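You operate a simulated robot arm through the tools that you are given. There is no shell and no other tool.

Carry out the task below with a simulated two-armed robot. There is one attempt and no reset: what you move stays moved.

JOB
Close the white table: lamps off, dials at F and WIDE, turntable clear.
Fine: both photo lamps; TURN dial at F, blue dial at WIDE; the turntable's ink bottle goes in the white tray on the desk; take no shot. Set down upright: brown ink bottle.

The check looks at the end state, three seconds after you hand in, the way a careful person would. Anything else that was tipped, shoved, dropped, spilled or broken makes it a failure.

ROBOT AND FRAMES
Two 7-joint arms with fingered hands on one trunk that stands fixed in place. Base frame: the origin is at the foot of the trunk, x ahead of it, y to its left, z up; the work surface is at about z = 86. Readings come in cm, degrees, newtons and seconds.
The left shoulder is at [3, 13.6, 120.5], the right one opposite. Each reaches about 125.3 cm from its shoulder. Payload 5 kg a hand.
The TCP of each hand is the grasp point between the finger pads, 4.2 cm short of the fingertips. In the tool frame z runs along the fingers and y along their closing line. The gripper opens to 20.8 cm; its body begins 11.9 cm behind the TCP. The gripper is a hand of 4 fingers: y runs from the thumb to the fingers, the wrist lies at [0, 0, -33.2] in the tool frame, and closing takes about 1.5 s.
Orientation is that of the tool frame in the base frame, as a unit quaternion [x, y, z, w]. With the fingers straight down and closing along the base's y, the tool's x points along the base's -x, its y along +y and its z along -z.

CONTROLS
- The arms move only by the tool jog_arm. It takes "left_plan", "right_plan" or both (then of equal length, played together; a hand with none holds still); each is a list of rows, each a list of 7 numbers: the shift along the tool's x, y, z in units of 200 mm (1.0 is 200 mm), then the turn, a rotation vector about the tool's x, y, z in units of 180 degrees (1.0 is 180 degrees), then the gripper command, from -1 (shut) to 1 (fully open), values between in proportion. In form: [[tx, ty, tz, wx, wy, wz, grip], ...]. A call has 1 to 20 rows; each row is the pose to reach, as a shift and turn from the pose commanded when the call began, along the tool's axes at that moment. A call with a number of a shift or a turn outside -1 to 1 is refused whole. Each row takes 0.2 s and may step no farther than 5 cm and 8.6 degrees from the row before; otherwise, or with a gripper value out of range, the whole call is refused. Where a pose cannot be reached the arm comes as near as it can. A force on the tool above 40 N (or 10 N above the force at the start of the call, whichever is more), or a blocked arm, ends the call early, and 0.2 s more pass. Each finger travels about 7.2 cm/s and halts on what it meets, pressing with about 23 N; the grip force reading is that of the motor and also rises with nothing between the fingers. The clock runs only during rows and for 0.2 s after the last one: add rows that repeat a pose to give the fingers time. It gives the time, the measured TCP pose, the force on the tool (base axes), the opening and the grip force at its end, in the units of the frame above (readings bear some noise), with the torque about the TCP (base axes, N m) and any sound that the robot's microphone picked up, and new pictures: "views" is both (left out), scene, wrist or none (wrist: the cameras of the hands that moved).
- Cameras (640 x 400 px; columns grow to the right, rows downward): "scene" is now at [1.94, -4.28, 192.95]; the picture's right is [-0.80, -0.60, 0.00], its down [-0.43, 0.58, -0.69] and it looks along [0.41, -0.55, -0.73] (base axes); focal length 312 px, centre (320, 200). "left" rides on the left gripper at [-10.1, 0, -14.5] in its tool frame; the picture's right is [-0.01, -1.00, 0.00], its down [0.82, 0.00, -0.57] and it looks along [0.57, 0.00, 0.82] (tool axes); focal length 261 px, centre (320, 200). "right" rides on the right gripper at [10.1, 0, -14.5] in its tool frame; the picture's right is [0.00, 1.00, 0.00], its down [-0.82, 0.00, -0.57] and it looks along [-0.57, 0.00, 0.82] (tool axes); focal length 261 px, centre (320, 200). There is no depth. A picture from a camera that has moved, and an enlarged one, comes with that camera's place and axes in the base frame and with its lens. The place of the scene camera against the robot may be out by one fixed shift of up to 2.5 cm in any direction.
- slide_trunk(by): moves the trunk up (or, below 0, down) by that many cm; the arms and the scene camera ride with it, the base frame stays. It gives what a move gives, with no picture.
- set_grasp(shape, hand): the hand has 4 fingers and takes this shape, open, in about a second: jaw (thumb against the fingers, like two jaws); tri (thumb and two fingers); tip (a fingertip pinch); poke (one finger out to press); point (the index stretched); flat (the hand flat); cup (the hand cupped); fist (a fist). The gripper value then closes the fingers along that shape, each until it touches; the sizes above hold for jaw. It gives what a move gives, with no picture.
- pan_tilt(pan, tilt): turns the head with the scene camera to pan (to the left, within 143 degrees either way) and tilt (down, from -29 to 69), counted from straight ahead of the robot. It gives what a move gives, and a new picture of the scene camera.
- zoom(camera, box): a new picture of the part [left, top, right, bottom] of that camera's present view, enlarged. No time passes.
- close_job(): hands the job in; it is judged then, once.

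Places have to be worked out from the pictures, the camera data and where the tool is seen. Open the grippers and draw the arms clear of the work before you hand the job in, unless the task says otherwise.

The tools are called after "Request:" as a command line: name --argument value ..., lists and objects as JSON in quotes. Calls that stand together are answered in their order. jog_arm: Moves the arms, as the interface text tells. Its arguments: {"type":"object","properties":{"left_plan":{"type":"array","items":{"type":"array","items":{"type":"number"}}},"right_plan":{"type":"array","items":{"type":"array","items":{"type":"number"}}},"views":{"type":"string","enum":["both","scene","wrist","none"]}},"required":[]} The other tools are called the same way: slide_trunk (by) moves the trunk up or down; set_grasp (shape, hand) gives the hand a shape; pan_tilt (pan, tilt) turns the head that bears the scene camera; zoom (camera, box) takes an enlarged picture of a part of a camera's view; close_job () hands the job in.

At the start:

```text
time_s: 0.0
left_ee_pos: [75.09, -1.56, 125.84]
left_ee_rot: [0.0, 1.0, 0.0, 0.0]
left_contact_force: [-1.5, 0.1, -1.0]
left_torque: [-0.01, -0.01, 0.04]
left_grip_width: 20.79
left_grasp_force: 0.0
left_shape: jaw
right_ee_pos: [52.2, -59.29, 123.88]
right_ee_rot: [0.0, 1.0, -0.001, 0.0]
right_contact_force: [0.5, 0.2, 0.2]
right_torque: [-0.02, -0.02, 0.01]
right_grip_width: 20.78
right_grasp_force: 0.0
right_shape: jaw
trunk travel left (down, up): [-22.5, 26.5]
head pan, tilt (commanded): [-53.5, 46.6]
```

scene: 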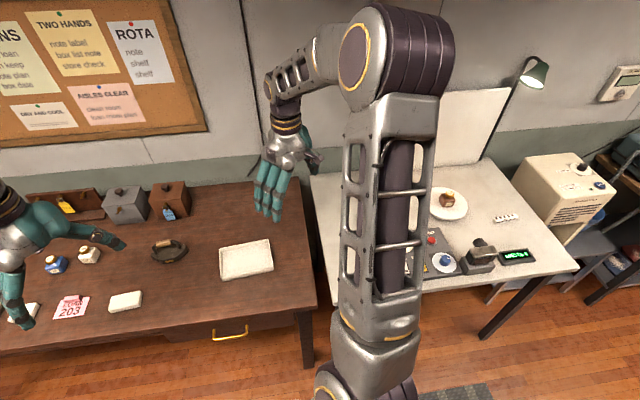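
right: 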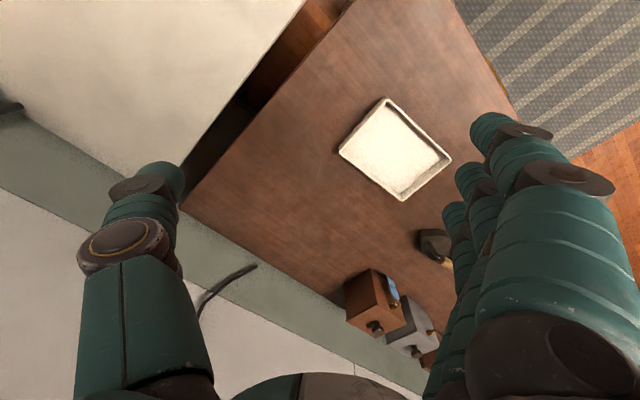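
left: 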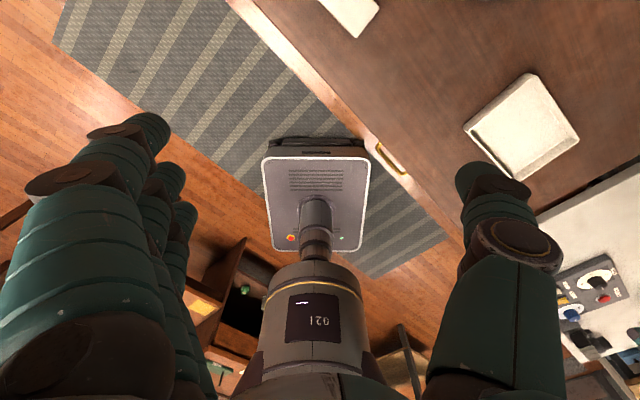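

The white table with the turntable and control panel sits to the robot's right, partly hidden by the right arm. I'll turn the head further right to see it better.

Request:
pan_tilt --pan -85 --tilt 45

Request:
zoom --camera "scene" --box '[200, 100, 520, 300]'

```text
time_s: 1.0
left_ee_pos: [75.17, -1.56, 125.81]
left_ee_rot: [0.001, 1.0, 0.0, 0.0]
left_contact_force: [-0.2, -0.5, -0.4]
left_torque: [0.0, 0.0, 0.0]
left_grip_width: 20.8
left_grasp_force: 0.1
left_shape: jaw
right_ee_pos: [52.18, -59.32, 123.82]
right_ee_rot: [0.0, 1.0, 0.001, 0.0]
right_contact_force: [0.0, 0.1, -0.6]
right_torque: [-0.01, -0.01, 0.03]
right_grip_width: 20.75
right_grasp_force: 0.1
right_shape: jaw
trunk travel left (down, up): [-22.5, 26.5]
head pan, tilt (commanded): [-85.0, 45.0]
camera scene: at [-2.1, -5.95, 193.17], right [-1.0, -0.09, 0.0], down [-0.06, 0.7, -0.71], along [0.06, -0.7, -0.71], focal length 312 px, centre (320, 200)
```

scene: 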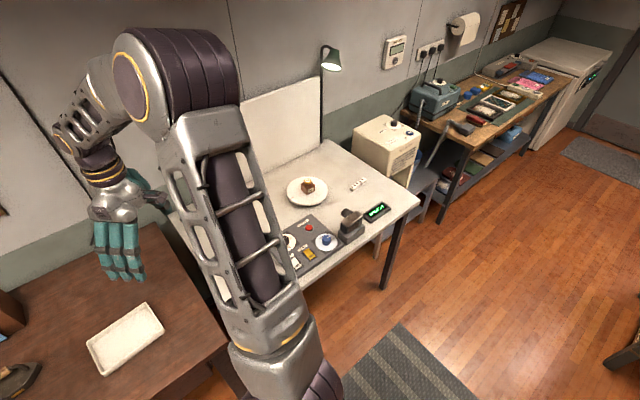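

```text
2.00 times, centred on (360, 200) of scene
camera zoom: at [-2.1, -5.95, 193.17], right [-1.0, -0.09, 0.0], down [-0.06, 0.7, -0.71], along [0.06, -0.7, -0.71], focal length 624 px, centre (240, 200)
```

zoom: 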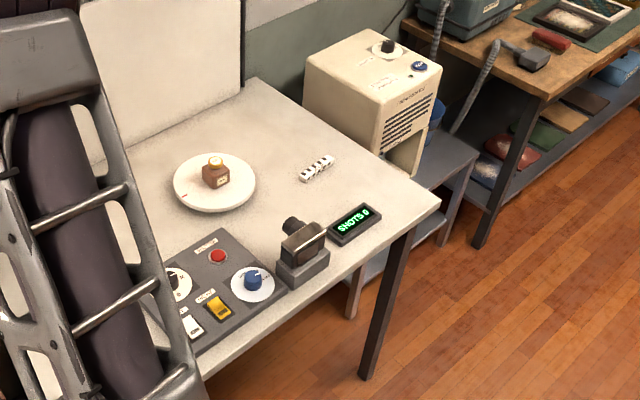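

The right arm's elbow blocks the panel. I'll swing the right hand over the front of the white table, turning the wrist so its camera looks toward the table (first half of the move).

Request:
jog_arm --right_plan '[[0.095, 0, -0.02, 0, 0, 0.03, 1], [0.19, 0, -0.04, 0, 0, 0.06, 1], [0.285, 0, -0.06, 0, 0, 0.09, 1], [0.38, 0, -0.08, 0, 0, 0.12, 1], [0.475, 0, -0.1, 0, 0, 0.15, 1], [0.57, 0, -0.12, 0, 0, 0.18, 1], [0.665, 0, -0.14, 0, 0, 0.21, 1], [0.76, 0, -0.16, 0, 0, 0.24, 1], [0.855, 0, -0.18, 0, 0, 0.27, 1], [0.95, 0, -0.2, 0, 0, 0.3, 1]]' --views "both"

```text
time_s: 3.2
left_ee_pos: [75.08, -1.5, 125.97]
left_ee_rot: [-0.001, 1.0, 0.0, 0.0]
left_contact_force: [0.4, -0.3, -0.2]
left_torque: [-0.05, -0.04, -0.01]
left_grip_width: 20.77
left_grasp_force: 0.1
left_shape: jaw
right_ee_pos: [33.09, -59.23, 127.91]
right_ee_rot: [0.455, 0.891, 0.0, 0.0]
right_contact_force: [-0.8, 0.6, -0.2]
right_torque: [0.0, -0.05, -0.02]
right_grip_width: 20.8
right_grasp_force: 0.1
right_shape: jaw
trunk travel left (down, up): [-22.5, 26.5]
head pan, tilt (commanded): [-85.0, 45.0]
camera scene: at [-2.24, -5.91, 193.18], right [-1.0, -0.09, 0.0], down [-0.06, 0.7, -0.71], along [0.06, -0.7, -0.71], focal length 312 px, centre (320, 200)
camera right: at [27.27, -51.14, 142.35], right [0.81, 0.58, 0.0], down [0.48, -0.67, 0.57], along [0.33, -0.46, -0.82], focal length 261 px, centre (320, 200)
```

scene: 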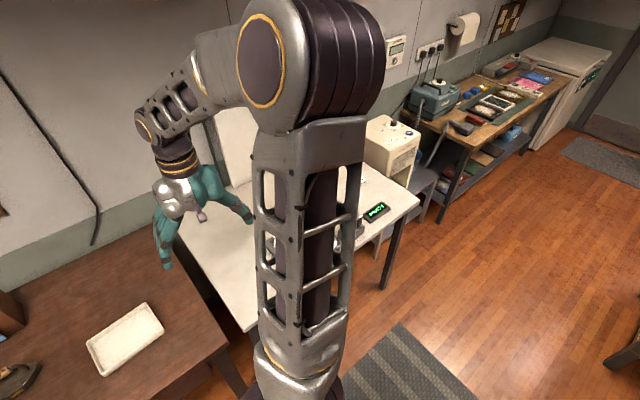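
right: 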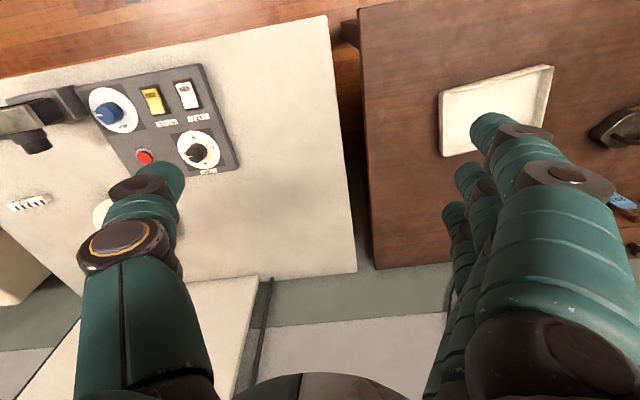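

The wrist camera works well for viewing the panel. I continue toward the panel and finish the wrist turn so the camera faces -y.

Request:
jog_arm --right_plan '[[0.048, -0.151, 0, 0, 0, 0.0333, 1], [0.095, -0.302, 0, 0, 0, 0.0667, 1], [0.143, -0.453, 0, 0, 0, 0.1, 1], [0.191, -0.603, 0, 0, 0, 0.1333, 1], [0.238, -0.754, 0, 0, 0, 0.1667, 1], [0.286, -0.905, 0, 0, 0, 0.2, 1]]' --views "both"

```text
time_s: 4.6
left_ee_pos: [75.09, -1.59, 125.9]
left_ee_rot: [-0.001, 1.0, 0.0, 0.0]
left_contact_force: [-1.1, -0.3, 0.5]
left_torque: [0.02, -0.07, 0.03]
left_grip_width: 20.78
left_grasp_force: 0.1
left_shape: jaw
right_ee_pos: [15.12, -65.41, 127.96]
right_ee_rot: [0.707, 0.707, 0.0, 0.001]
right_contact_force: [-0.4, -0.8, 1.2]
right_torque: [0.03, -0.09, -0.01]
right_grip_width: 20.77
right_grasp_force: 0.0
right_shape: jaw
trunk travel left (down, up): [-22.5, 26.5]
head pan, tilt (commanded): [-85.0, 45.0]
camera scene: at [-2.29, -5.97, 193.17], right [-1.0, -0.09, 0.0], down [-0.06, 0.7, -0.71], along [0.06, -0.7, -0.71], focal length 312 px, centre (320, 200)
camera right: at [15.15, -55.49, 142.33], right [1.0, -0.01, 0.0], down [0.0, -0.82, 0.57], along [0.0, -0.57, -0.82], focal length 261 px, centre (320, 200)
```

scene: 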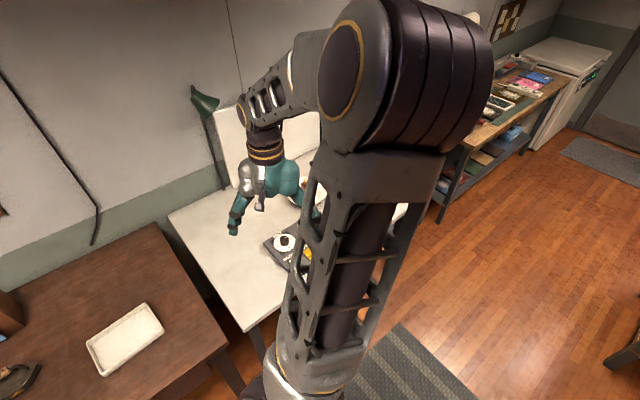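
right: 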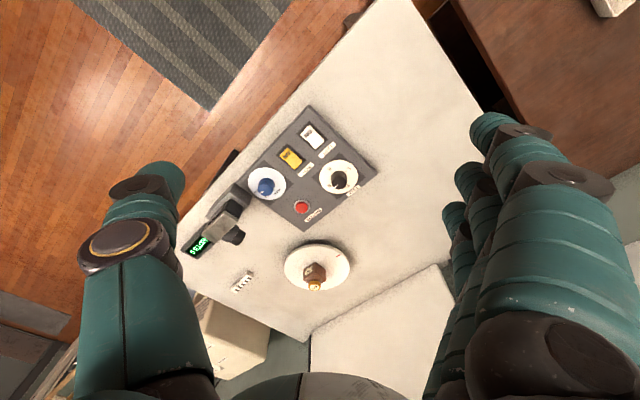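

Now the whole table is visible from the wrist camera. I zoom in on the panel and on the turntable to read labels.

Request:
zoom --camera "right" --box '[240, 100, 400, 200]'

Request:
zoom --camera "right" --box '[240, 140, 320, 190]'

Request:
zoom --camera "right" --box '[300, 110, 380, 160]'

Request:
zoom --camera "right" --box '[300, 150, 380, 200]'

Request:
zoom --camera "right" --box '[264, 230, 376, 300]'

```text
4.00 times, centred on (320, 150) of right
camera zoom: at [15.15, -55.49, 142.33], right [1.0, -0.01, 0.0], down [0.0, -0.82, 0.57], along [0.0, -0.57, -0.82], focal length 1043 px, centre (320, 400)
```

zoom: 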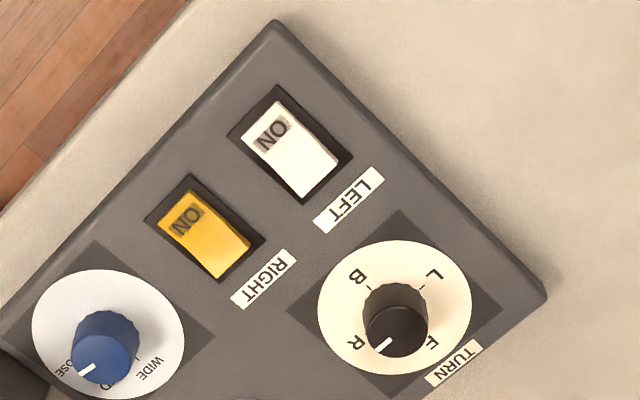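

```text
8.00 times, centred on (280, 165) of right
camera zoom: at [15.15, -55.49, 142.33], right [1.0, -0.01, 0.0], down [0.0, -0.82, 0.57], along [0.0, -0.57, -0.82], focal length 2085 px, centre (640, 480)
```

zoom: 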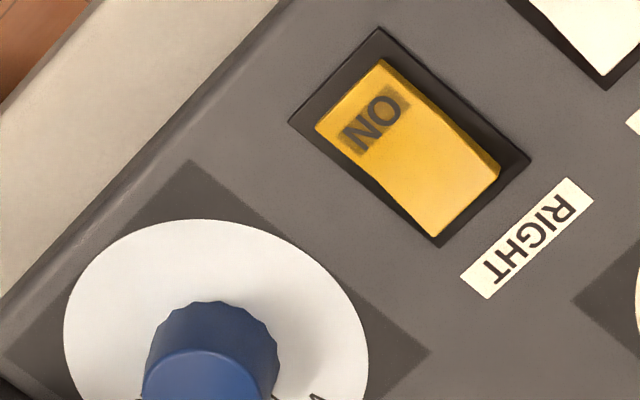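

```text
8.00 times, centred on (340, 135) of right
camera zoom: at [15.15, -55.49, 142.33], right [1.0, -0.01, 0.0], down [0.0, -0.82, 0.57], along [0.0, -0.57, -0.82], focal length 2085 px, centre (160, 720)
```

zoom: 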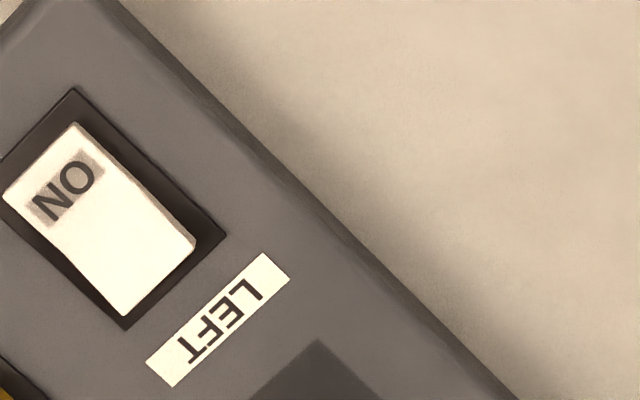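

```text
8.00 times, centred on (340, 175) of right
camera zoom: at [15.15, -55.49, 142.33], right [1.0, -0.01, 0.0], down [0.0, -0.82, 0.57], along [0.0, -0.57, -0.82], focal length 2085 px, centre (160, 400)
```

zoom: 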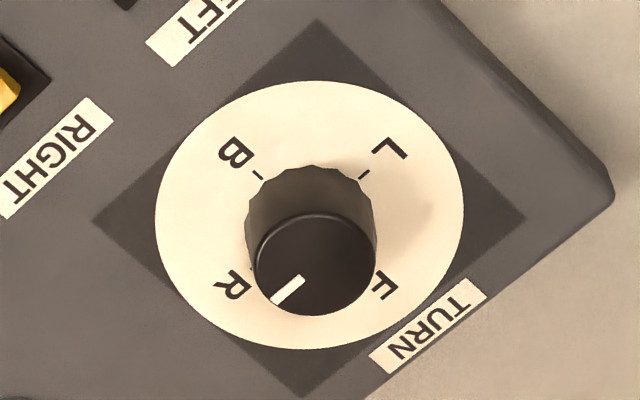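

```text
5.71 times, centred on (320, 265) of right
camera zoom: at [15.15, -55.49, 142.33], right [1.0, -0.01, 0.0], down [0.0, -0.82, 0.57], along [0.0, -0.57, -0.82], focal length 1489 px, centre (320, -171)
```

zoom: 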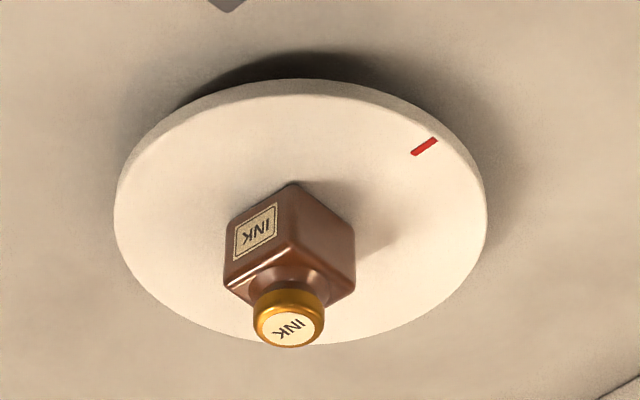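

Both rockers are labelled LEFT/RIGHT with an ON end, TURN is at R and the blue dial appears around MID; the ink bottle is near (14,-119). I'll try the hand shapes up here in free space to see where the fingertips end up.

Request:
set_grasp --shape "tip" --hand "right"

Request:
zoom --camera "right" --box '[0, 0, 640, 400]'

Request:
set_grasp --shape "tri" --hand "right"

Request:
zoom --camera "right" --box '[0, 0, 640, 400]'

Request:
set_grasp --shape "poke" --hand "right"

Request:
zoom --camera "right" --box '[0, 0, 640, 400]'

```text
time_s: 5.5
left_ee_pos: [75.23, -1.54, 125.86]
left_ee_rot: [0.0, 1.0, 0.0, 0.0]
left_contact_force: [-0.1, 0.7, 0.8]
left_torque: [0.01, -0.01, 0.0]
left_grip_width: 20.78
left_grasp_force: 0.0
left_shape: jaw
right_ee_pos: [15.27, -65.45, 127.86]
right_ee_rot: [0.707, 0.708, 0.0, 0.001]
right_contact_force: [0.1, -0.3, -0.8]
right_torque: [0.02, -0.03, -0.02]
right_grip_width: 20.76
right_grasp_force: 0.1
right_shape: tip
trunk travel left (down, up): [-22.5, 26.5]
head pan, tilt (commanded): [-85.0, 45.0]
```

```text
1.00 times, centred on (320, 200) of right (not enlarged: the box is as wide or as high as the picture)
camera zoom: at [15.24, -55.47, 142.32], right [1.0, 0.0, 0.0], down [0.0, -0.82, 0.57], along [0.0, -0.57, -0.82], focal length 261 px, centre (320, 200)
```

zoom: 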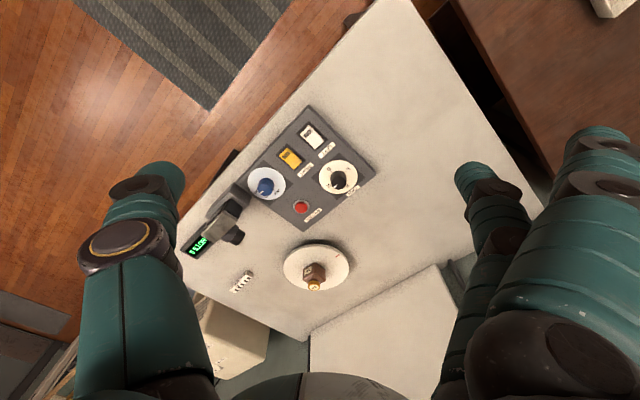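

```text
time_s: 6.4
left_ee_pos: [75.22, -1.6, 125.88]
left_ee_rot: [0.0, 1.0, 0.0, -0.001]
left_contact_force: [0.1, -0.7, -0.8]
left_torque: [-0.02, 0.01, 0.01]
left_grip_width: 20.76
left_grasp_force: 0.0
left_shape: jaw
right_ee_pos: [15.21, -65.46, 127.9]
right_ee_rot: [0.706, 0.709, 0.0, 0.0]
right_contact_force: [0.4, 0.6, 0.3]
right_torque: [0.02, 0.02, 0.0]
right_grip_width: 20.74
right_grasp_force: 0.0
right_shape: tri
trunk travel left (down, up): [-22.5, 26.5]
head pan, tilt (commanded): [-85.0, 45.0]
```

```text
1.00 times, centred on (320, 200) of right (not enlarged: the box is as wide or as high as the picture)
camera zoom: at [15.27, -55.46, 142.32], right [1.0, 0.0, 0.0], down [0.0, -0.82, 0.57], along [0.0, -0.57, -0.82], focal length 261 px, centre (320, 200)
```

zoom: 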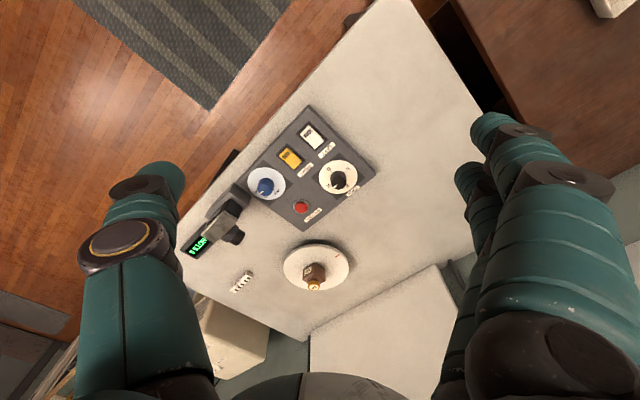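

```text
time_s: 7.3
left_ee_pos: [75.21, -1.53, 125.87]
left_ee_rot: [0.001, 1.0, 0.0, -0.001]
left_contact_force: [0.4, 0.7, -0.2]
left_torque: [0.02, 0.02, -0.01]
left_grip_width: 20.77
left_grasp_force: 0.1
left_shape: jaw
right_ee_pos: [15.3, -65.47, 128.08]
right_ee_rot: [0.707, 0.708, 0.001, 0.0]
right_contact_force: [-0.2, -0.3, 0.3]
right_torque: [-0.01, -0.01, -0.02]
right_grip_width: 0.0
right_grasp_force: 0.1
right_shape: poke
trunk travel left (down, up): [-22.5, 26.5]
head pan, tilt (commanded): [-85.0, 45.0]
```

```text
1.00 times, centred on (320, 200) of right (not enlarged: the box is as wide or as high as the picture)
camera zoom: at [15.27, -55.46, 142.32], right [1.0, 0.0, 0.0], down [0.0, -0.82, 0.57], along [0.0, -0.57, -0.82], focal length 261 px, centre (320, 200)
```

zoom: 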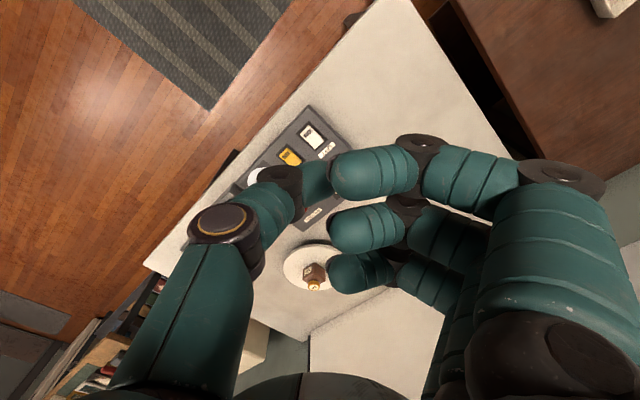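

"Tip" leaves just thumb and middle finger opposed; "poke" folds everything inward. Let me check "point" too, then a closed "tip".

Request:
set_grasp --shape "point" --hand "right"

Request:
zoom --camera "right" --box '[0, 0, 640, 400]'

Request:
set_grasp --shape "poke" --hand "right"

Request:
zoom --camera "right" --box '[0, 0, 640, 400]'

Request:
set_grasp --shape "tip" --hand "right"

Request:
jog_arm --right_plan '[[0, 0, 0, 0, 0, 0, -0.5], [0, 0, 0, 0, 0, 0, -0.5], [0, 0, 0, 0, 0, 0, -0.5], [0, 0, 0, 0, 0, 0, -0.5], [0, 0, 0, 0, 0, 0, -0.5], [0, 0, 0, 0, 0, 0, -0.5]]' --views "wrist"

Request:
jog_arm --right_plan '[[0, 0, 0, 0, 0, 0, -1], [0, 0, 0, 0, 0, 0, -1], [0, 0, 0, 0, 0, 0, -1], [0, 0, 0, 0, 0, 0, -1]]' --views "wrist"

```text
time_s: 8.2
left_ee_pos: [75.19, -1.47, 125.85]
left_ee_rot: [0.0, 1.0, 0.001, 0.0]
left_contact_force: [-0.6, -0.3, 0.5]
left_torque: [-0.01, -0.02, -0.04]
left_grip_width: 20.77
left_grasp_force: 0.1
left_shape: jaw
right_ee_pos: [15.29, -65.45, 127.95]
right_ee_rot: [0.706, 0.708, 0.0, 0.0]
right_contact_force: [0.1, 0.1, 0.5]
right_torque: [-0.01, 0.01, -0.02]
right_grip_width: 20.15
right_grasp_force: 0.0
right_shape: point
trunk travel left (down, up): [-22.5, 26.5]
head pan, tilt (commanded): [-85.0, 45.0]
```

```text
1.00 times, centred on (320, 200) of right (not enlarged: the box is as wide or as high as the picture)
camera zoom: at [15.27, -55.46, 142.32], right [1.0, 0.0, 0.0], down [0.0, -0.82, 0.57], along [0.0, -0.57, -0.82], focal length 261 px, centre (320, 200)
```

zoom: 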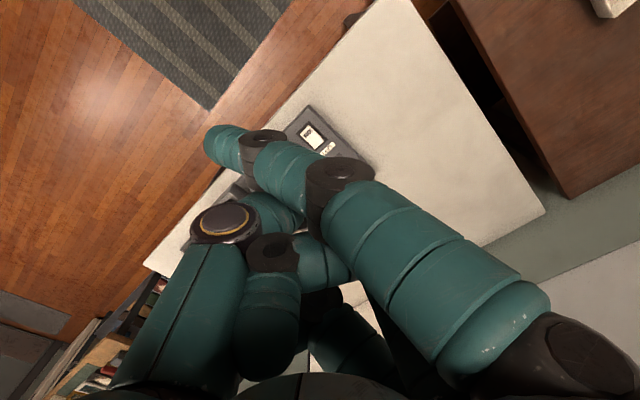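

```text
time_s: 9.1
left_ee_pos: [75.1, -1.59, 125.85]
left_ee_rot: [0.0, 1.0, -0.001, 0.0]
left_contact_force: [0.7, -0.1, 0.5]
left_torque: [-0.01, 0.02, 0.02]
left_grip_width: 20.78
left_grasp_force: 0.0
left_shape: jaw
right_ee_pos: [15.2, -65.44, 127.99]
right_ee_rot: [0.706, 0.708, 0.001, 0.0]
right_contact_force: [-0.6, 0.0, -0.8]
right_torque: [-0.04, 0.0, -0.01]
right_grip_width: 0.0
right_grasp_force: 0.2
right_shape: poke
trunk travel left (down, up): [-22.5, 26.5]
head pan, tilt (commanded): [-85.0, 45.0]
```

```text
1.00 times, centred on (320, 200) of right (not enlarged: the box is as wide or as high as the picture)
camera zoom: at [15.26, -55.46, 142.32], right [1.0, 0.0, 0.0], down [0.0, -0.82, 0.57], along [0.0, -0.57, -0.82], focal length 261 px, centre (320, 200)
```

zoom: 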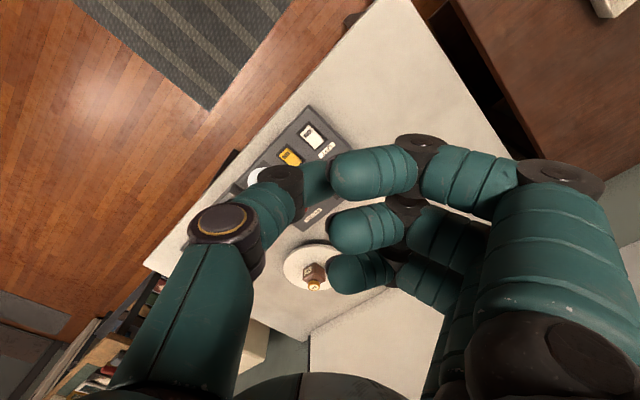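

```text
time_s: 10.0
left_ee_pos: [75.22, -1.61, 125.84]
left_ee_rot: [0.0, 1.0, 0.0, -0.001]
left_contact_force: [0.1, 0.2, -0.1]
left_torque: [0.01, -0.01, -0.04]
left_grip_width: 20.78
left_grasp_force: 0.0
left_shape: jaw
right_ee_pos: [15.13, -65.45, 128.03]
right_ee_rot: [0.706, 0.708, 0.0, 0.0]
right_contact_force: [-0.7, 0.1, -0.2]
right_torque: [0.01, 0.04, 0.01]
right_grip_width: 20.81
right_grasp_force: 0.1
right_shape: tip
trunk travel left (down, up): [-22.5, 26.5]
head pan, tilt (commanded): [-85.0, 45.0]
```

```text
time_s: 11.4
left_ee_pos: [75.13, -1.49, 125.79]
left_ee_rot: [0.0, 1.0, 0.0, 0.0]
left_contact_force: [1.2, 1.5, 0.2]
left_torque: [-0.03, -0.01, 0.0]
left_grip_width: 20.77
left_grasp_force: 0.0
left_shape: jaw
right_ee_pos: [15.22, -65.43, 127.95]
right_ee_rot: [0.708, 0.707, 0.0, 0.0]
right_contact_force: [0.0, -0.3, -0.1]
right_torque: [-0.03, 0.0, -0.03]
right_grip_width: 5.28
right_grasp_force: 0.0
right_shape: tip
trunk travel left (down, up): [-22.5, 26.5]
head pan, tilt (commanded): [-85.0, 45.0]
camera right: at [15.26, -55.47, 142.32], right [1.0, 0.0, 0.0], down [0.0, -0.82, 0.57], along [0.0, -0.57, -0.82], focal length 261 px, centre (320, 200)
```

right: 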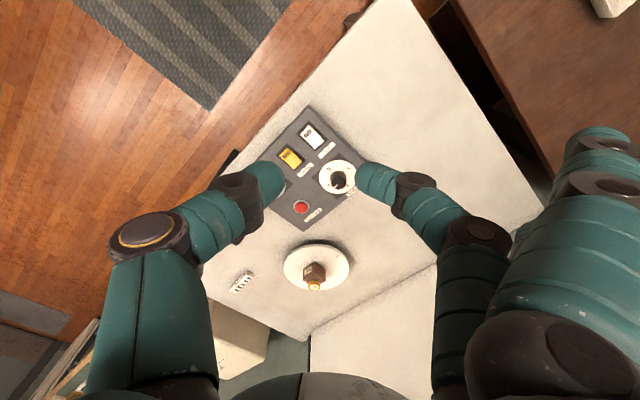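

```text
time_s: 12.4
left_ee_pos: [75.14, -1.6, 125.8]
left_ee_rot: [0.0, 1.0, -0.001, 0.0]
left_contact_force: [0.1, 0.4, 0.2]
left_torque: [0.01, -0.04, 0.0]
left_grip_width: 20.78
left_grasp_force: 0.1
left_shape: jaw
right_ee_pos: [15.14, -65.51, 127.84]
right_ee_rot: [0.707, 0.707, 0.0, 0.0]
right_contact_force: [0.8, 0.7, 0.1]
right_torque: [-0.01, -0.02, -0.01]
right_grip_width: 0.0
right_grasp_force: 22.7
right_shape: tip
trunk travel left (down, up): [-22.5, 26.5]
head pan, tilt (commanded): [-85.0, 45.0]
camera right: at [15.26, -55.47, 142.32], right [1.0, 0.0, 0.0], down [0.0, -0.82, 0.57], along [0.0, -0.57, -0.82], focal length 261 px, centre (320, 200)
```

right: 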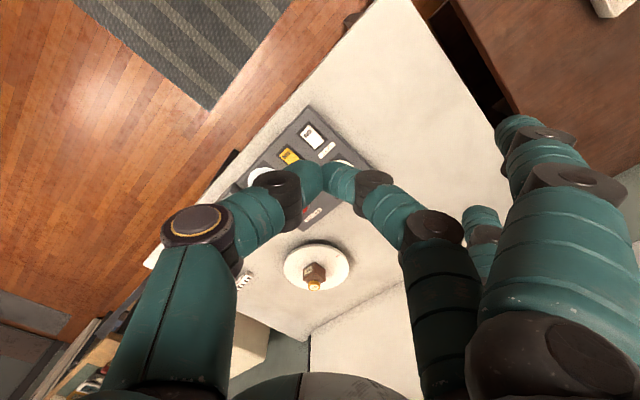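

Closed "tip" gives a narrow point at the tool axis. I check how the "jaw" and "tri" shapes look at about bottle width.

Request:
set_grasp --shape "jaw" --hand "right"

Request:
jog_arm --right_plan '[[0, 0, 0, 0, 0, 0, -0.5], [0, 0, 0, 0, 0, 0, -0.5], [0, 0, 0, 0, 0, 0, -0.5], [0, 0, 0, 0, 0, 0, -0.5], [0, 0, 0, 0, 0, 0, -0.5], [0, 0, 0, 0, 0, 0, -0.5]]' --views "wrist"

Request:
set_grasp --shape "tri" --hand "right"

Request:
jog_arm --right_plan '[[0, 0, 0, 0, 0, 0, -0.5], [0, 0, 0, 0, 0, 0, -0.5], [0, 0, 0, 0, 0, 0, -0.5], [0, 0, 0, 0, 0, 0, -0.5], [0, 0, 0, 0, 0, 0, -0.5], [0, 0, 0, 0, 0, 0, -0.5]]' --views "wrist"

```text
time_s: 13.3
left_ee_pos: [75.18, -1.58, 125.86]
left_ee_rot: [-0.001, 1.0, 0.0, 0.0]
left_contact_force: [0.3, -0.6, -0.3]
left_torque: [-0.01, 0.03, -0.02]
left_grip_width: 20.76
left_grasp_force: 0.1
left_shape: jaw
right_ee_pos: [15.2, -65.44, 128.04]
right_ee_rot: [0.707, 0.707, -0.001, 0.0]
right_contact_force: [0.5, -0.9, 0.5]
right_torque: [-0.02, -0.02, 0.0]
right_grip_width: 20.8
right_grasp_force: 0.0
right_shape: jaw
trunk travel left (down, up): [-22.5, 26.5]
head pan, tilt (commanded): [-85.0, 45.0]
```

```text
time_s: 14.7
left_ee_pos: [75.25, -1.55, 125.75]
left_ee_rot: [0.0, 1.0, 0.001, 0.0]
left_contact_force: [0.5, -0.5, 0.9]
left_torque: [0.02, 0.01, 0.01]
left_grip_width: 20.76
left_grasp_force: 0.0
left_shape: jaw
right_ee_pos: [15.35, -65.44, 127.82]
right_ee_rot: [0.707, 0.707, 0.0, 0.0]
right_contact_force: [-0.3, -0.1, -0.1]
right_torque: [-0.03, -0.01, 0.03]
right_grip_width: 5.28
right_grasp_force: 0.0
right_shape: jaw
trunk travel left (down, up): [-22.5, 26.5]
head pan, tilt (commanded): [-85.0, 45.0]
camera right: at [15.26, -55.47, 142.32], right [1.0, 0.0, 0.0], down [0.0, -0.82, 0.57], along [0.0, -0.57, -0.82], focal length 261 px, centre (320, 200)
```

right: 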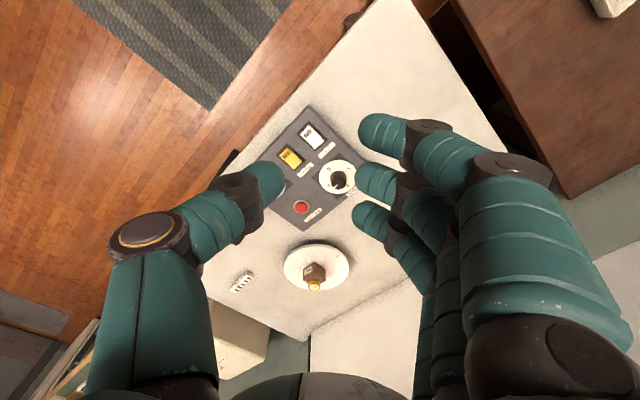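

```text
time_s: 15.6
left_ee_pos: [75.23, -1.6, 125.94]
left_ee_rot: [0.0, 1.0, 0.0, 0.0]
left_contact_force: [-0.7, 0.5, 0.4]
left_torque: [0.02, 0.01, 0.01]
left_grip_width: 20.8
left_grasp_force: 0.0
left_shape: jaw
right_ee_pos: [15.29, -65.36, 127.92]
right_ee_rot: [0.707, 0.707, 0.0, 0.0]
right_contact_force: [0.1, -1.0, -0.4]
right_torque: [0.01, -0.03, 0.01]
right_grip_width: 20.79
right_grasp_force: 0.0
right_shape: tri
trunk travel left (down, up): [-22.5, 26.5]
head pan, tilt (commanded): [-85.0, 45.0]
```

```text
time_s: 17.0
left_ee_pos: [75.21, -1.56, 125.84]
left_ee_rot: [0.0, 1.0, 0.0, 0.0]
left_contact_force: [0.3, -0.2, -0.1]
left_torque: [0.02, 0.0, 0.0]
left_grip_width: 20.77
left_grasp_force: 0.1
left_shape: jaw
right_ee_pos: [15.24, -65.51, 127.97]
right_ee_rot: [0.707, 0.707, 0.0, 0.0]
right_contact_force: [0.7, -0.2, 0.7]
right_torque: [-0.05, 0.01, 0.02]
right_grip_width: 5.26
right_grasp_force: 0.1
right_shape: tri
trunk travel left (down, up): [-22.5, 26.5]
head pan, tilt (commanded): [-85.0, 45.0]
camera right: at [15.26, -55.47, 142.32], right [1.0, 0.0, 0.0], down [0.0, -0.82, 0.57], along [0.0, -0.57, -0.82], focal length 261 px, centre (320, 200)
```

right: 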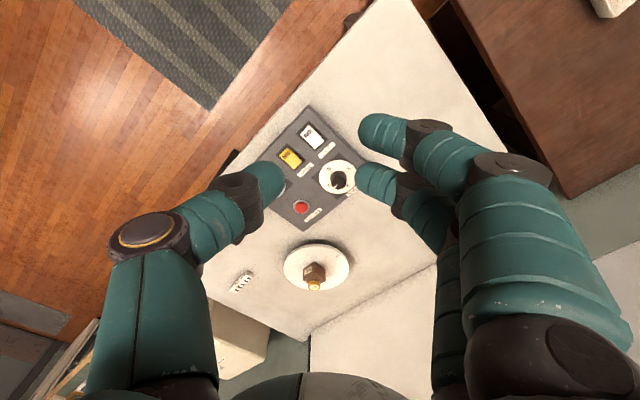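

In "tip" shape thumb and middle finger oppose each other on the tool axis, good for the bottle and the knobs. Fingers-down cannot reach the turntable (too far from the shoulder), so I'll approach the bottle pitched about 40° outward, yawed to match its faces; first I reorient while moving part of the way.

Request:
set_grasp --shape "tip" --hand "right"

Request:
jog_arm --right_plan '[[-0.119, -0.056, 0.019, -0.0097, -0.0266, -0.0266, 0.3], [-0.238, -0.113, 0.038, -0.0194, -0.0532, -0.0532, 0.3], [-0.356, -0.169, 0.056, -0.029, -0.0798, -0.0798, 0.3], [-0.475, -0.225, 0.075, -0.0387, -0.1065, -0.1065, 0.3], [-0.594, -0.281, 0.094, -0.0484, -0.1331, -0.1331, 0.3], [-0.713, -0.338, 0.113, -0.058, -0.1597, -0.1597, 0.3], [-0.831, -0.394, 0.131, -0.0677, -0.1863, -0.1863, 0.3], [-0.95, -0.45, 0.15, -0.0774, -0.2129, -0.2129, 0.3]]' --views "both"

```text
time_s: 17.9
left_ee_pos: [75.11, -1.59, 125.83]
left_ee_rot: [0.0, 1.0, 0.0, 0.0]
left_contact_force: [-0.4, -0.6, 0.6]
left_torque: [0.01, -0.04, -0.03]
left_grip_width: 20.79
left_grasp_force: 0.0
left_shape: jaw
right_ee_pos: [15.22, -65.44, 128.06]
right_ee_rot: [0.707, 0.707, 0.0, -0.001]
right_contact_force: [0.0, 0.0, -0.2]
right_torque: [-0.05, 0.01, 0.0]
right_grip_width: 20.8
right_grasp_force: 0.0
right_shape: tip
trunk travel left (down, up): [-22.5, 26.5]
head pan, tilt (commanded): [-85.0, 45.0]
```

```text
time_s: 19.7
left_ee_pos: [74.94, -1.78, 126.05]
left_ee_rot: [-0.001, 1.0, 0.0, 0.0]
left_contact_force: [-0.7, -0.9, 0.4]
left_torque: [0.14, -0.13, 0.0]
left_grip_width: 20.77
left_grasp_force: 0.1
left_shape: jaw
right_ee_pos: [6.14, -84.44, 124.84]
right_ee_rot: [0.396, 0.852, -0.144, 0.31]
right_contact_force: [-1.6, -1.3, 0.3]
right_torque: [0.07, -0.1, 0.11]
right_grip_width: 13.57
right_grasp_force: 0.1
right_shape: tip
trunk travel left (down, up): [-22.5, 26.5]
head pan, tilt (commanded): [-85.0, 45.0]
camera scene: at [-2.43, -6.09, 193.16], right [-1.0, -0.09, 0.0], down [-0.06, 0.71, -0.71], along [0.06, -0.7, -0.71], focal length 312 px, centre (320, 200)
camera right: at [-4.82, -71.57, 129.34], right [0.77, 0.64, 0.0], down [0.16, -0.2, 0.97], along [0.62, -0.74, -0.26], focal length 261 px, centre (320, 200)
```

scene: 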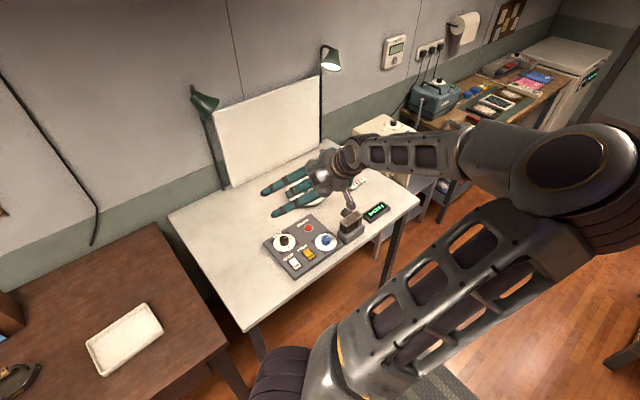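
right: 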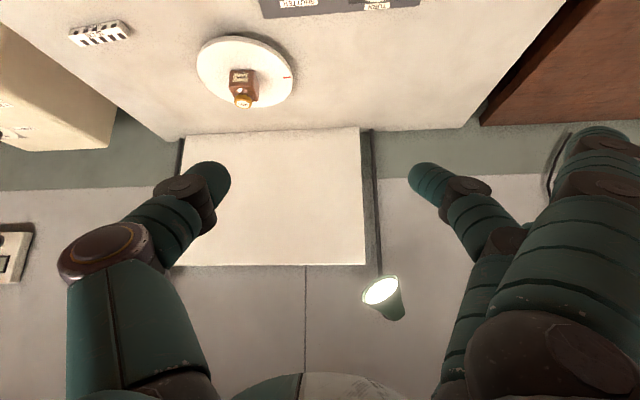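

The elbow swung aside, so the scene camera now sees the whole table. I zoom on the panel, turntable and lamps from here.

Request:
zoom --camera "scene" --box '[255, 200, 415, 300]'

Request:
zoom --camera "scene" --box '[180, 40, 420, 190]'

Request:
zoom --camera "right" --box '[180, 20, 308, 120]'

```text
4.00 times, centred on (335, 250) of scene
camera zoom: at [-2.43, -6.09, 193.16], right [-1.0, -0.09, 0.0], down [-0.06, 0.71, -0.71], along [0.06, -0.7, -0.71], focal length 1248 px, centre (260, 0)
```

zoom: 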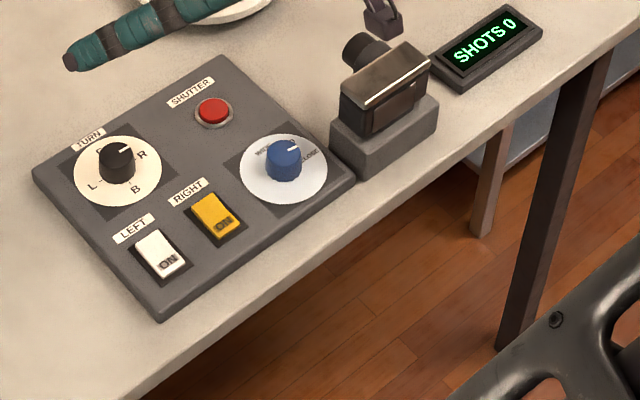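

```text
2.67 times, centred on (300, 115) of scene
camera zoom: at [-2.43, -6.09, 193.16], right [-1.0, -0.09, 0.0], down [-0.06, 0.71, -0.71], along [0.06, -0.7, -0.71], focal length 832 px, centre (373, 427)
```

zoom: 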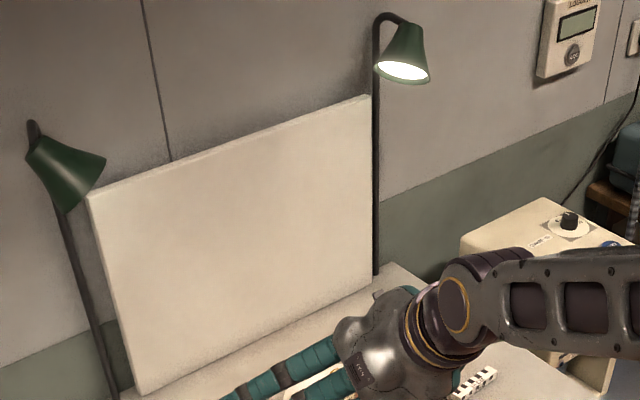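

```text
4.00 times, centred on (244, 70) of right
camera zoom: at [-4.82, -71.57, 129.34], right [0.77, 0.64, 0.0], down [0.16, -0.2, 0.97], along [0.62, -0.74, -0.26], focal length 1043 px, centre (624, 720)
```

zoom: 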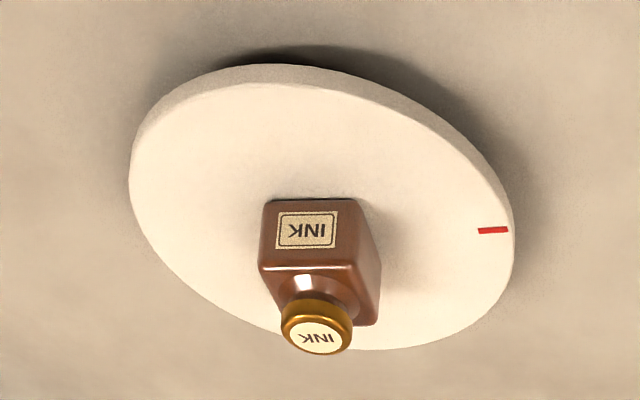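

Triangulating the two wrist views: plate top z≈89, bottle about 4.6 cm square, centre ≈(13.6,-118.6), body top ≈93, cap top ≈95.7, and its label face is square to my hand's current yaw. I move to a pre-pose 25 cm back along the approach line.

Request:
jog_arm --right_plan '[[-0.02, -0.136, 0.142, 0, 0, 0, 0.3], [-0.039, -0.271, 0.283, 0, 0, 0, 0.3], [-0.059, -0.407, 0.425, 0, 0, 0, 0.3], [-0.079, -0.543, 0.566, 0, 0, 0, 0.3], [-0.098, -0.678, 0.708, 0, 0, 0, 0.3], [-0.118, -0.814, 0.849, 0, 0, 0, 0.3]]' --views "both"

```text
time_s: 21.1
left_ee_pos: [75.1, -1.87, 125.77]
left_ee_rot: [0.0, 1.0, 0.002, 0.0]
left_contact_force: [-0.4, -2.2, 0.7]
left_torque: [0.22, -0.05, -0.01]
left_grip_width: 20.79
left_grasp_force: 0.0
left_shape: jaw
right_ee_pos: [2.06, -104.98, 113.26]
right_ee_rot: [0.396, 0.852, -0.143, 0.31]
right_contact_force: [-0.2, -0.3, -1.1]
right_torque: [0.1, -0.08, 0.1]
right_grip_width: 13.55
right_grasp_force: 0.0
right_shape: tip
trunk travel left (down, up): [-22.5, 26.5]
head pan, tilt (commanded): [-85.0, 45.0]
camera scene: at [-2.2, -6.25, 193.15], right [-1.0, -0.09, 0.0], down [-0.06, 0.71, -0.71], along [0.06, -0.7, -0.71], focal length 312 px, centre (320, 200)
camera right: at [-8.98, -91.88, 117.73], right [0.77, 0.64, 0.0], down [0.16, -0.2, 0.96], along [0.62, -0.74, -0.26], focal length 261 px, centre (320, 200)
```

scene: 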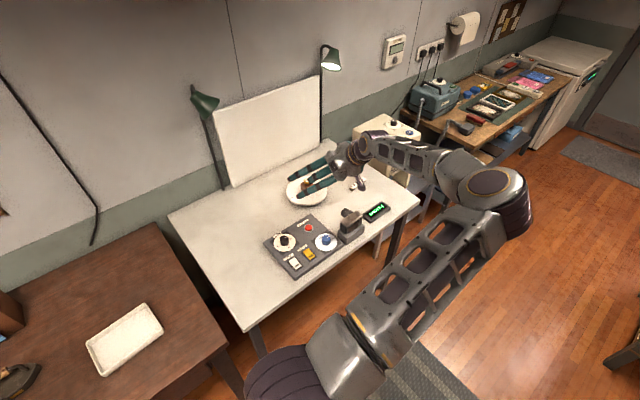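
right: 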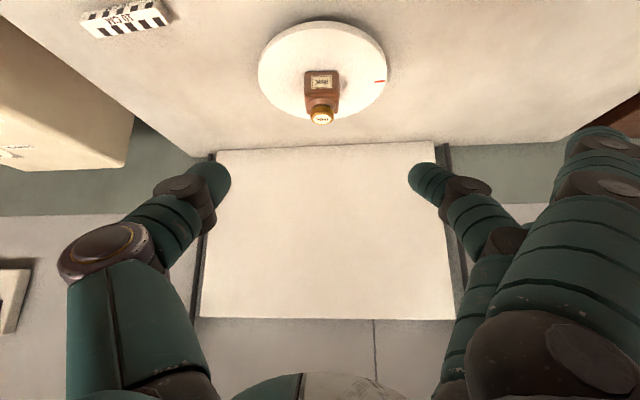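

The bottle is centred laterally in the wrist view. I zoom to refine its position before going in.

Request:
zoom --camera "right" --box '[240, 10, 400, 130]'

Request:
zoom --camera "scene" --box '[240, 120, 420, 260]'

```text
3.33 times, centred on (320, 70) of right
camera zoom: at [-8.98, -91.88, 117.73], right [0.77, 0.64, 0.0], down [0.16, -0.2, 0.96], along [0.62, -0.74, -0.26], focal length 869 px, centre (320, 633)
```

zoom: 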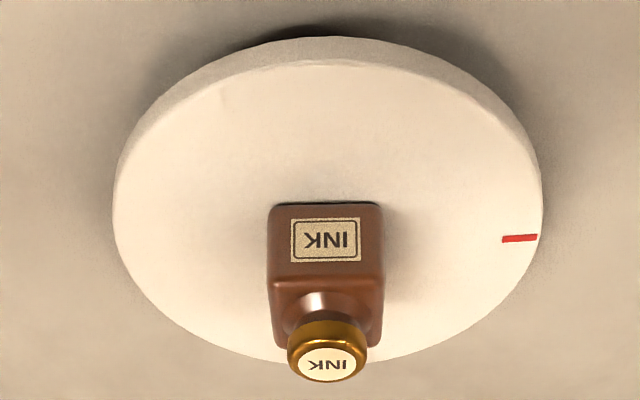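

```text
2.86 times, centred on (330, 190) of scene
camera zoom: at [-2.2, -6.25, 193.15], right [-1.0, -0.09, 0.0], down [-0.06, 0.71, -0.71], along [0.06, -0.7, -0.71], focal length 892 px, centre (291, 229)
```

zoom: 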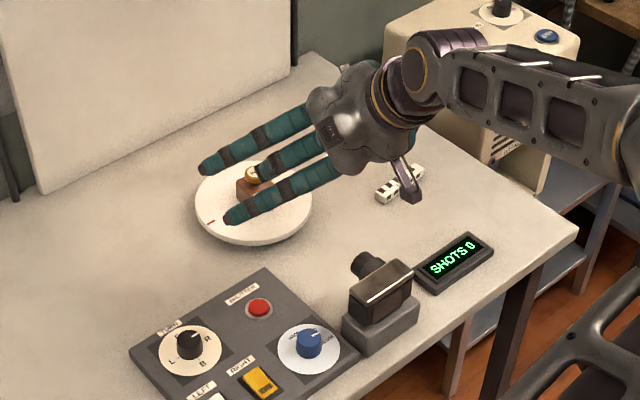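

Bottle centre refined to (13.75,-118.55), almost exactly on the tool axis. I advance 16 cm along the fingers with the opening reduced to about 10 cm, then check.

Request:
jog_arm --right_plan '[[0.003, 0.002, 0.14, 0, 0, 0, 0.1], [0.006, 0.005, 0.29, 0, 0, 0, 0], [0.008, 0.007, 0.44, 0, 0, 0, 0], [0.01, 0.009, 0.58, 0, 0, 0, 0], [0.012, 0.011, 0.7, 0, 0, 0, 0], [0.013, 0.011, 0.8, 0, 0, 0, 0]]' --views "both"

Request:
zoom --camera "scene" --box '[240, 130, 400, 230]'

```text
time_s: 22.5
left_ee_pos: [75.19, -1.72, 125.83]
left_ee_rot: [0.0, 1.0, 0.0, 0.0]
left_contact_force: [-0.7, -1.1, 0.0]
left_torque: [0.09, 0.03, 0.0]
left_grip_width: 20.78
left_grasp_force: 0.1
left_shape: jaw
right_ee_pos: [8.57, -112.24, 100.85]
right_ee_rot: [0.397, 0.852, -0.144, 0.308]
right_contact_force: [0.0, -0.6, -0.6]
right_torque: [0.03, 0.01, 0.03]
right_grip_width: 10.51
right_grasp_force: 0.0
right_shape: tip
trunk travel left (down, up): [-22.5, 26.5]
head pan, tilt (commanded): [-85.0, 45.0]
camera scene: at [-2.09, -6.09, 193.17], right [-1.0, -0.09, 0.0], down [-0.06, 0.71, -0.71], along [0.06, -0.7, -0.71], focal length 312 px, centre (320, 200)
camera right: at [-2.27, -99.19, 105.48], right [0.77, 0.64, 0.0], down [0.17, -0.2, 0.96], along [0.62, -0.74, -0.26], focal length 261 px, centre (320, 200)
```

scene: 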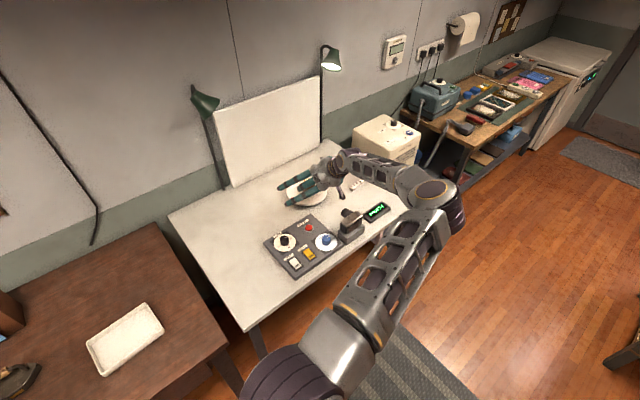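
right: 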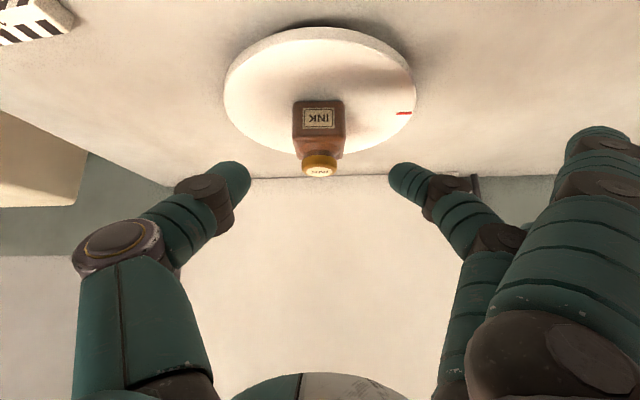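

```text
4.00 times, centred on (320, 180) of scene
camera zoom: at [-2.09, -6.09, 193.17], right [-1.0, -0.09, 0.0], down [-0.06, 0.71, -0.71], along [0.06, -0.7, -0.71], focal length 1248 px, centre (320, 280)
```

zoom: 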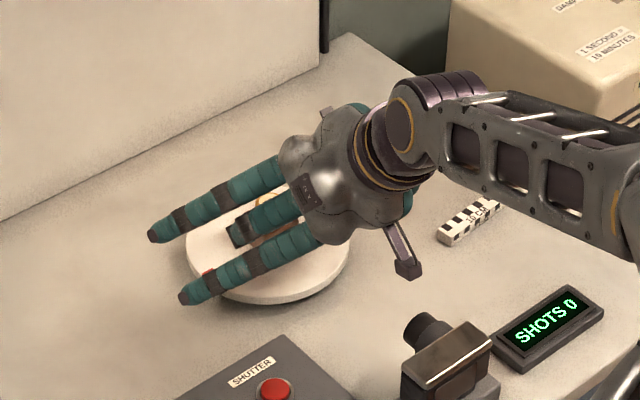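

Everything is aligned and the stretched side fingers clear the plate. I move the remaining ~8.9 cm so the fingertips straddle the bottle body.

Request:
jog_arm --right_plan '[[-0.003, -0.002, 0.12, 0, 0, 0, 0], [-0.006, -0.004, 0.24, 0, 0, 0, -0.1], [-0.009, -0.005, 0.35, 0, 0, 0, -0.15], [-0.011, -0.005, 0.44, 0, 0, 0, -0.15], [-0.011, -0.005, 0.445, 0, 0, 0, -0.15]]' --views "both"

Request:
zoom --camera "right" --box '[220, 80, 420, 205]'

Request:
zoom --camera "scene" --box '[240, 130, 400, 230]'

```text
time_s: 23.7
left_ee_pos: [75.18, -1.61, 125.81]
left_ee_rot: [0.0, 1.0, -0.001, 0.0]
left_contact_force: [-1.3, 0.0, -0.1]
left_torque: [-0.02, 0.0, 0.03]
left_grip_width: 20.77
left_grasp_force: 0.0
left_shape: jaw
right_ee_pos: [12.21, -116.79, 94.37]
right_ee_rot: [0.397, 0.852, -0.145, 0.309]
right_contact_force: [-0.1, 0.5, -0.3]
right_torque: [-0.04, -0.01, 0.04]
right_grip_width: 8.94
right_grasp_force: 0.1
right_shape: tip
trunk travel left (down, up): [-22.5, 26.5]
head pan, tilt (commanded): [-85.0, 45.0]
camera scene: at [-2.18, -5.89, 193.18], right [-1.0, -0.09, 0.0], down [-0.06, 0.7, -0.71], along [0.06, -0.7, -0.71], focal length 312 px, centre (320, 200)
camera right: at [1.36, -103.81, 98.92], right [0.77, 0.64, 0.0], down [0.17, -0.2, 0.97], along [0.62, -0.74, -0.26], focal length 261 px, centre (320, 200)
```

scene: 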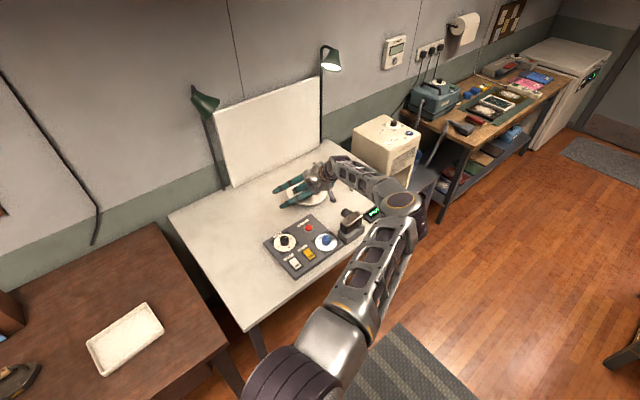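
right: 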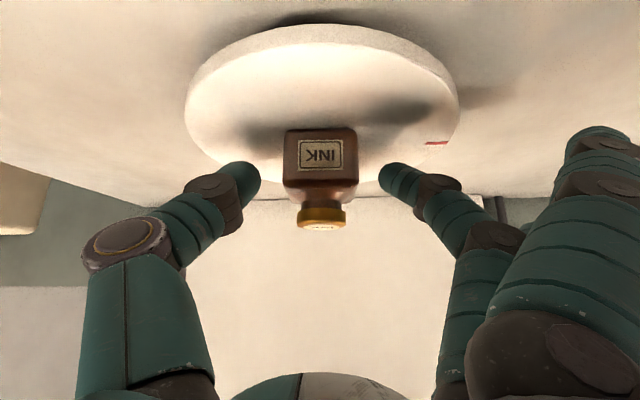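

```text
3.20 times, centred on (320, 142) of right
camera zoom: at [1.36, -103.81, 98.92], right [0.77, 0.64, 0.0], down [0.17, -0.2, 0.97], along [0.62, -0.74, -0.26], focal length 834 px, centre (320, 384)
```

zoom: 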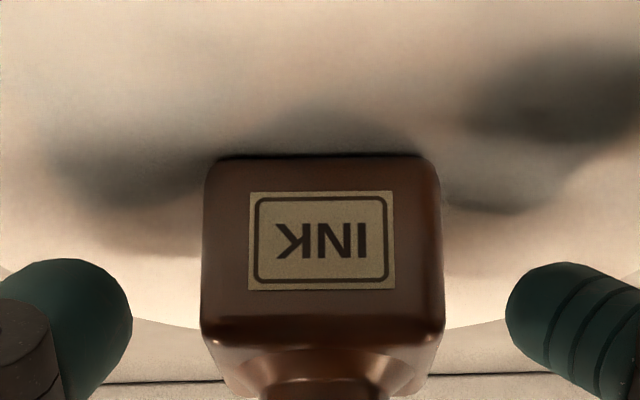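

```text
4.00 times, centred on (320, 180) of scene
camera zoom: at [-2.18, -5.89, 193.18], right [-1.0, -0.09, 0.0], down [-0.06, 0.7, -0.71], along [0.06, -0.7, -0.71], focal length 1248 px, centre (320, 280)
```

zoom: 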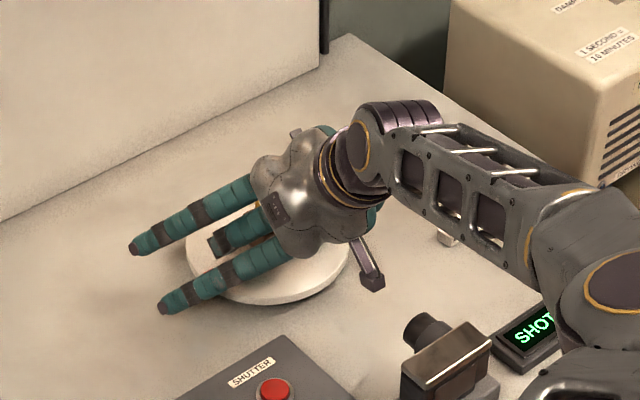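

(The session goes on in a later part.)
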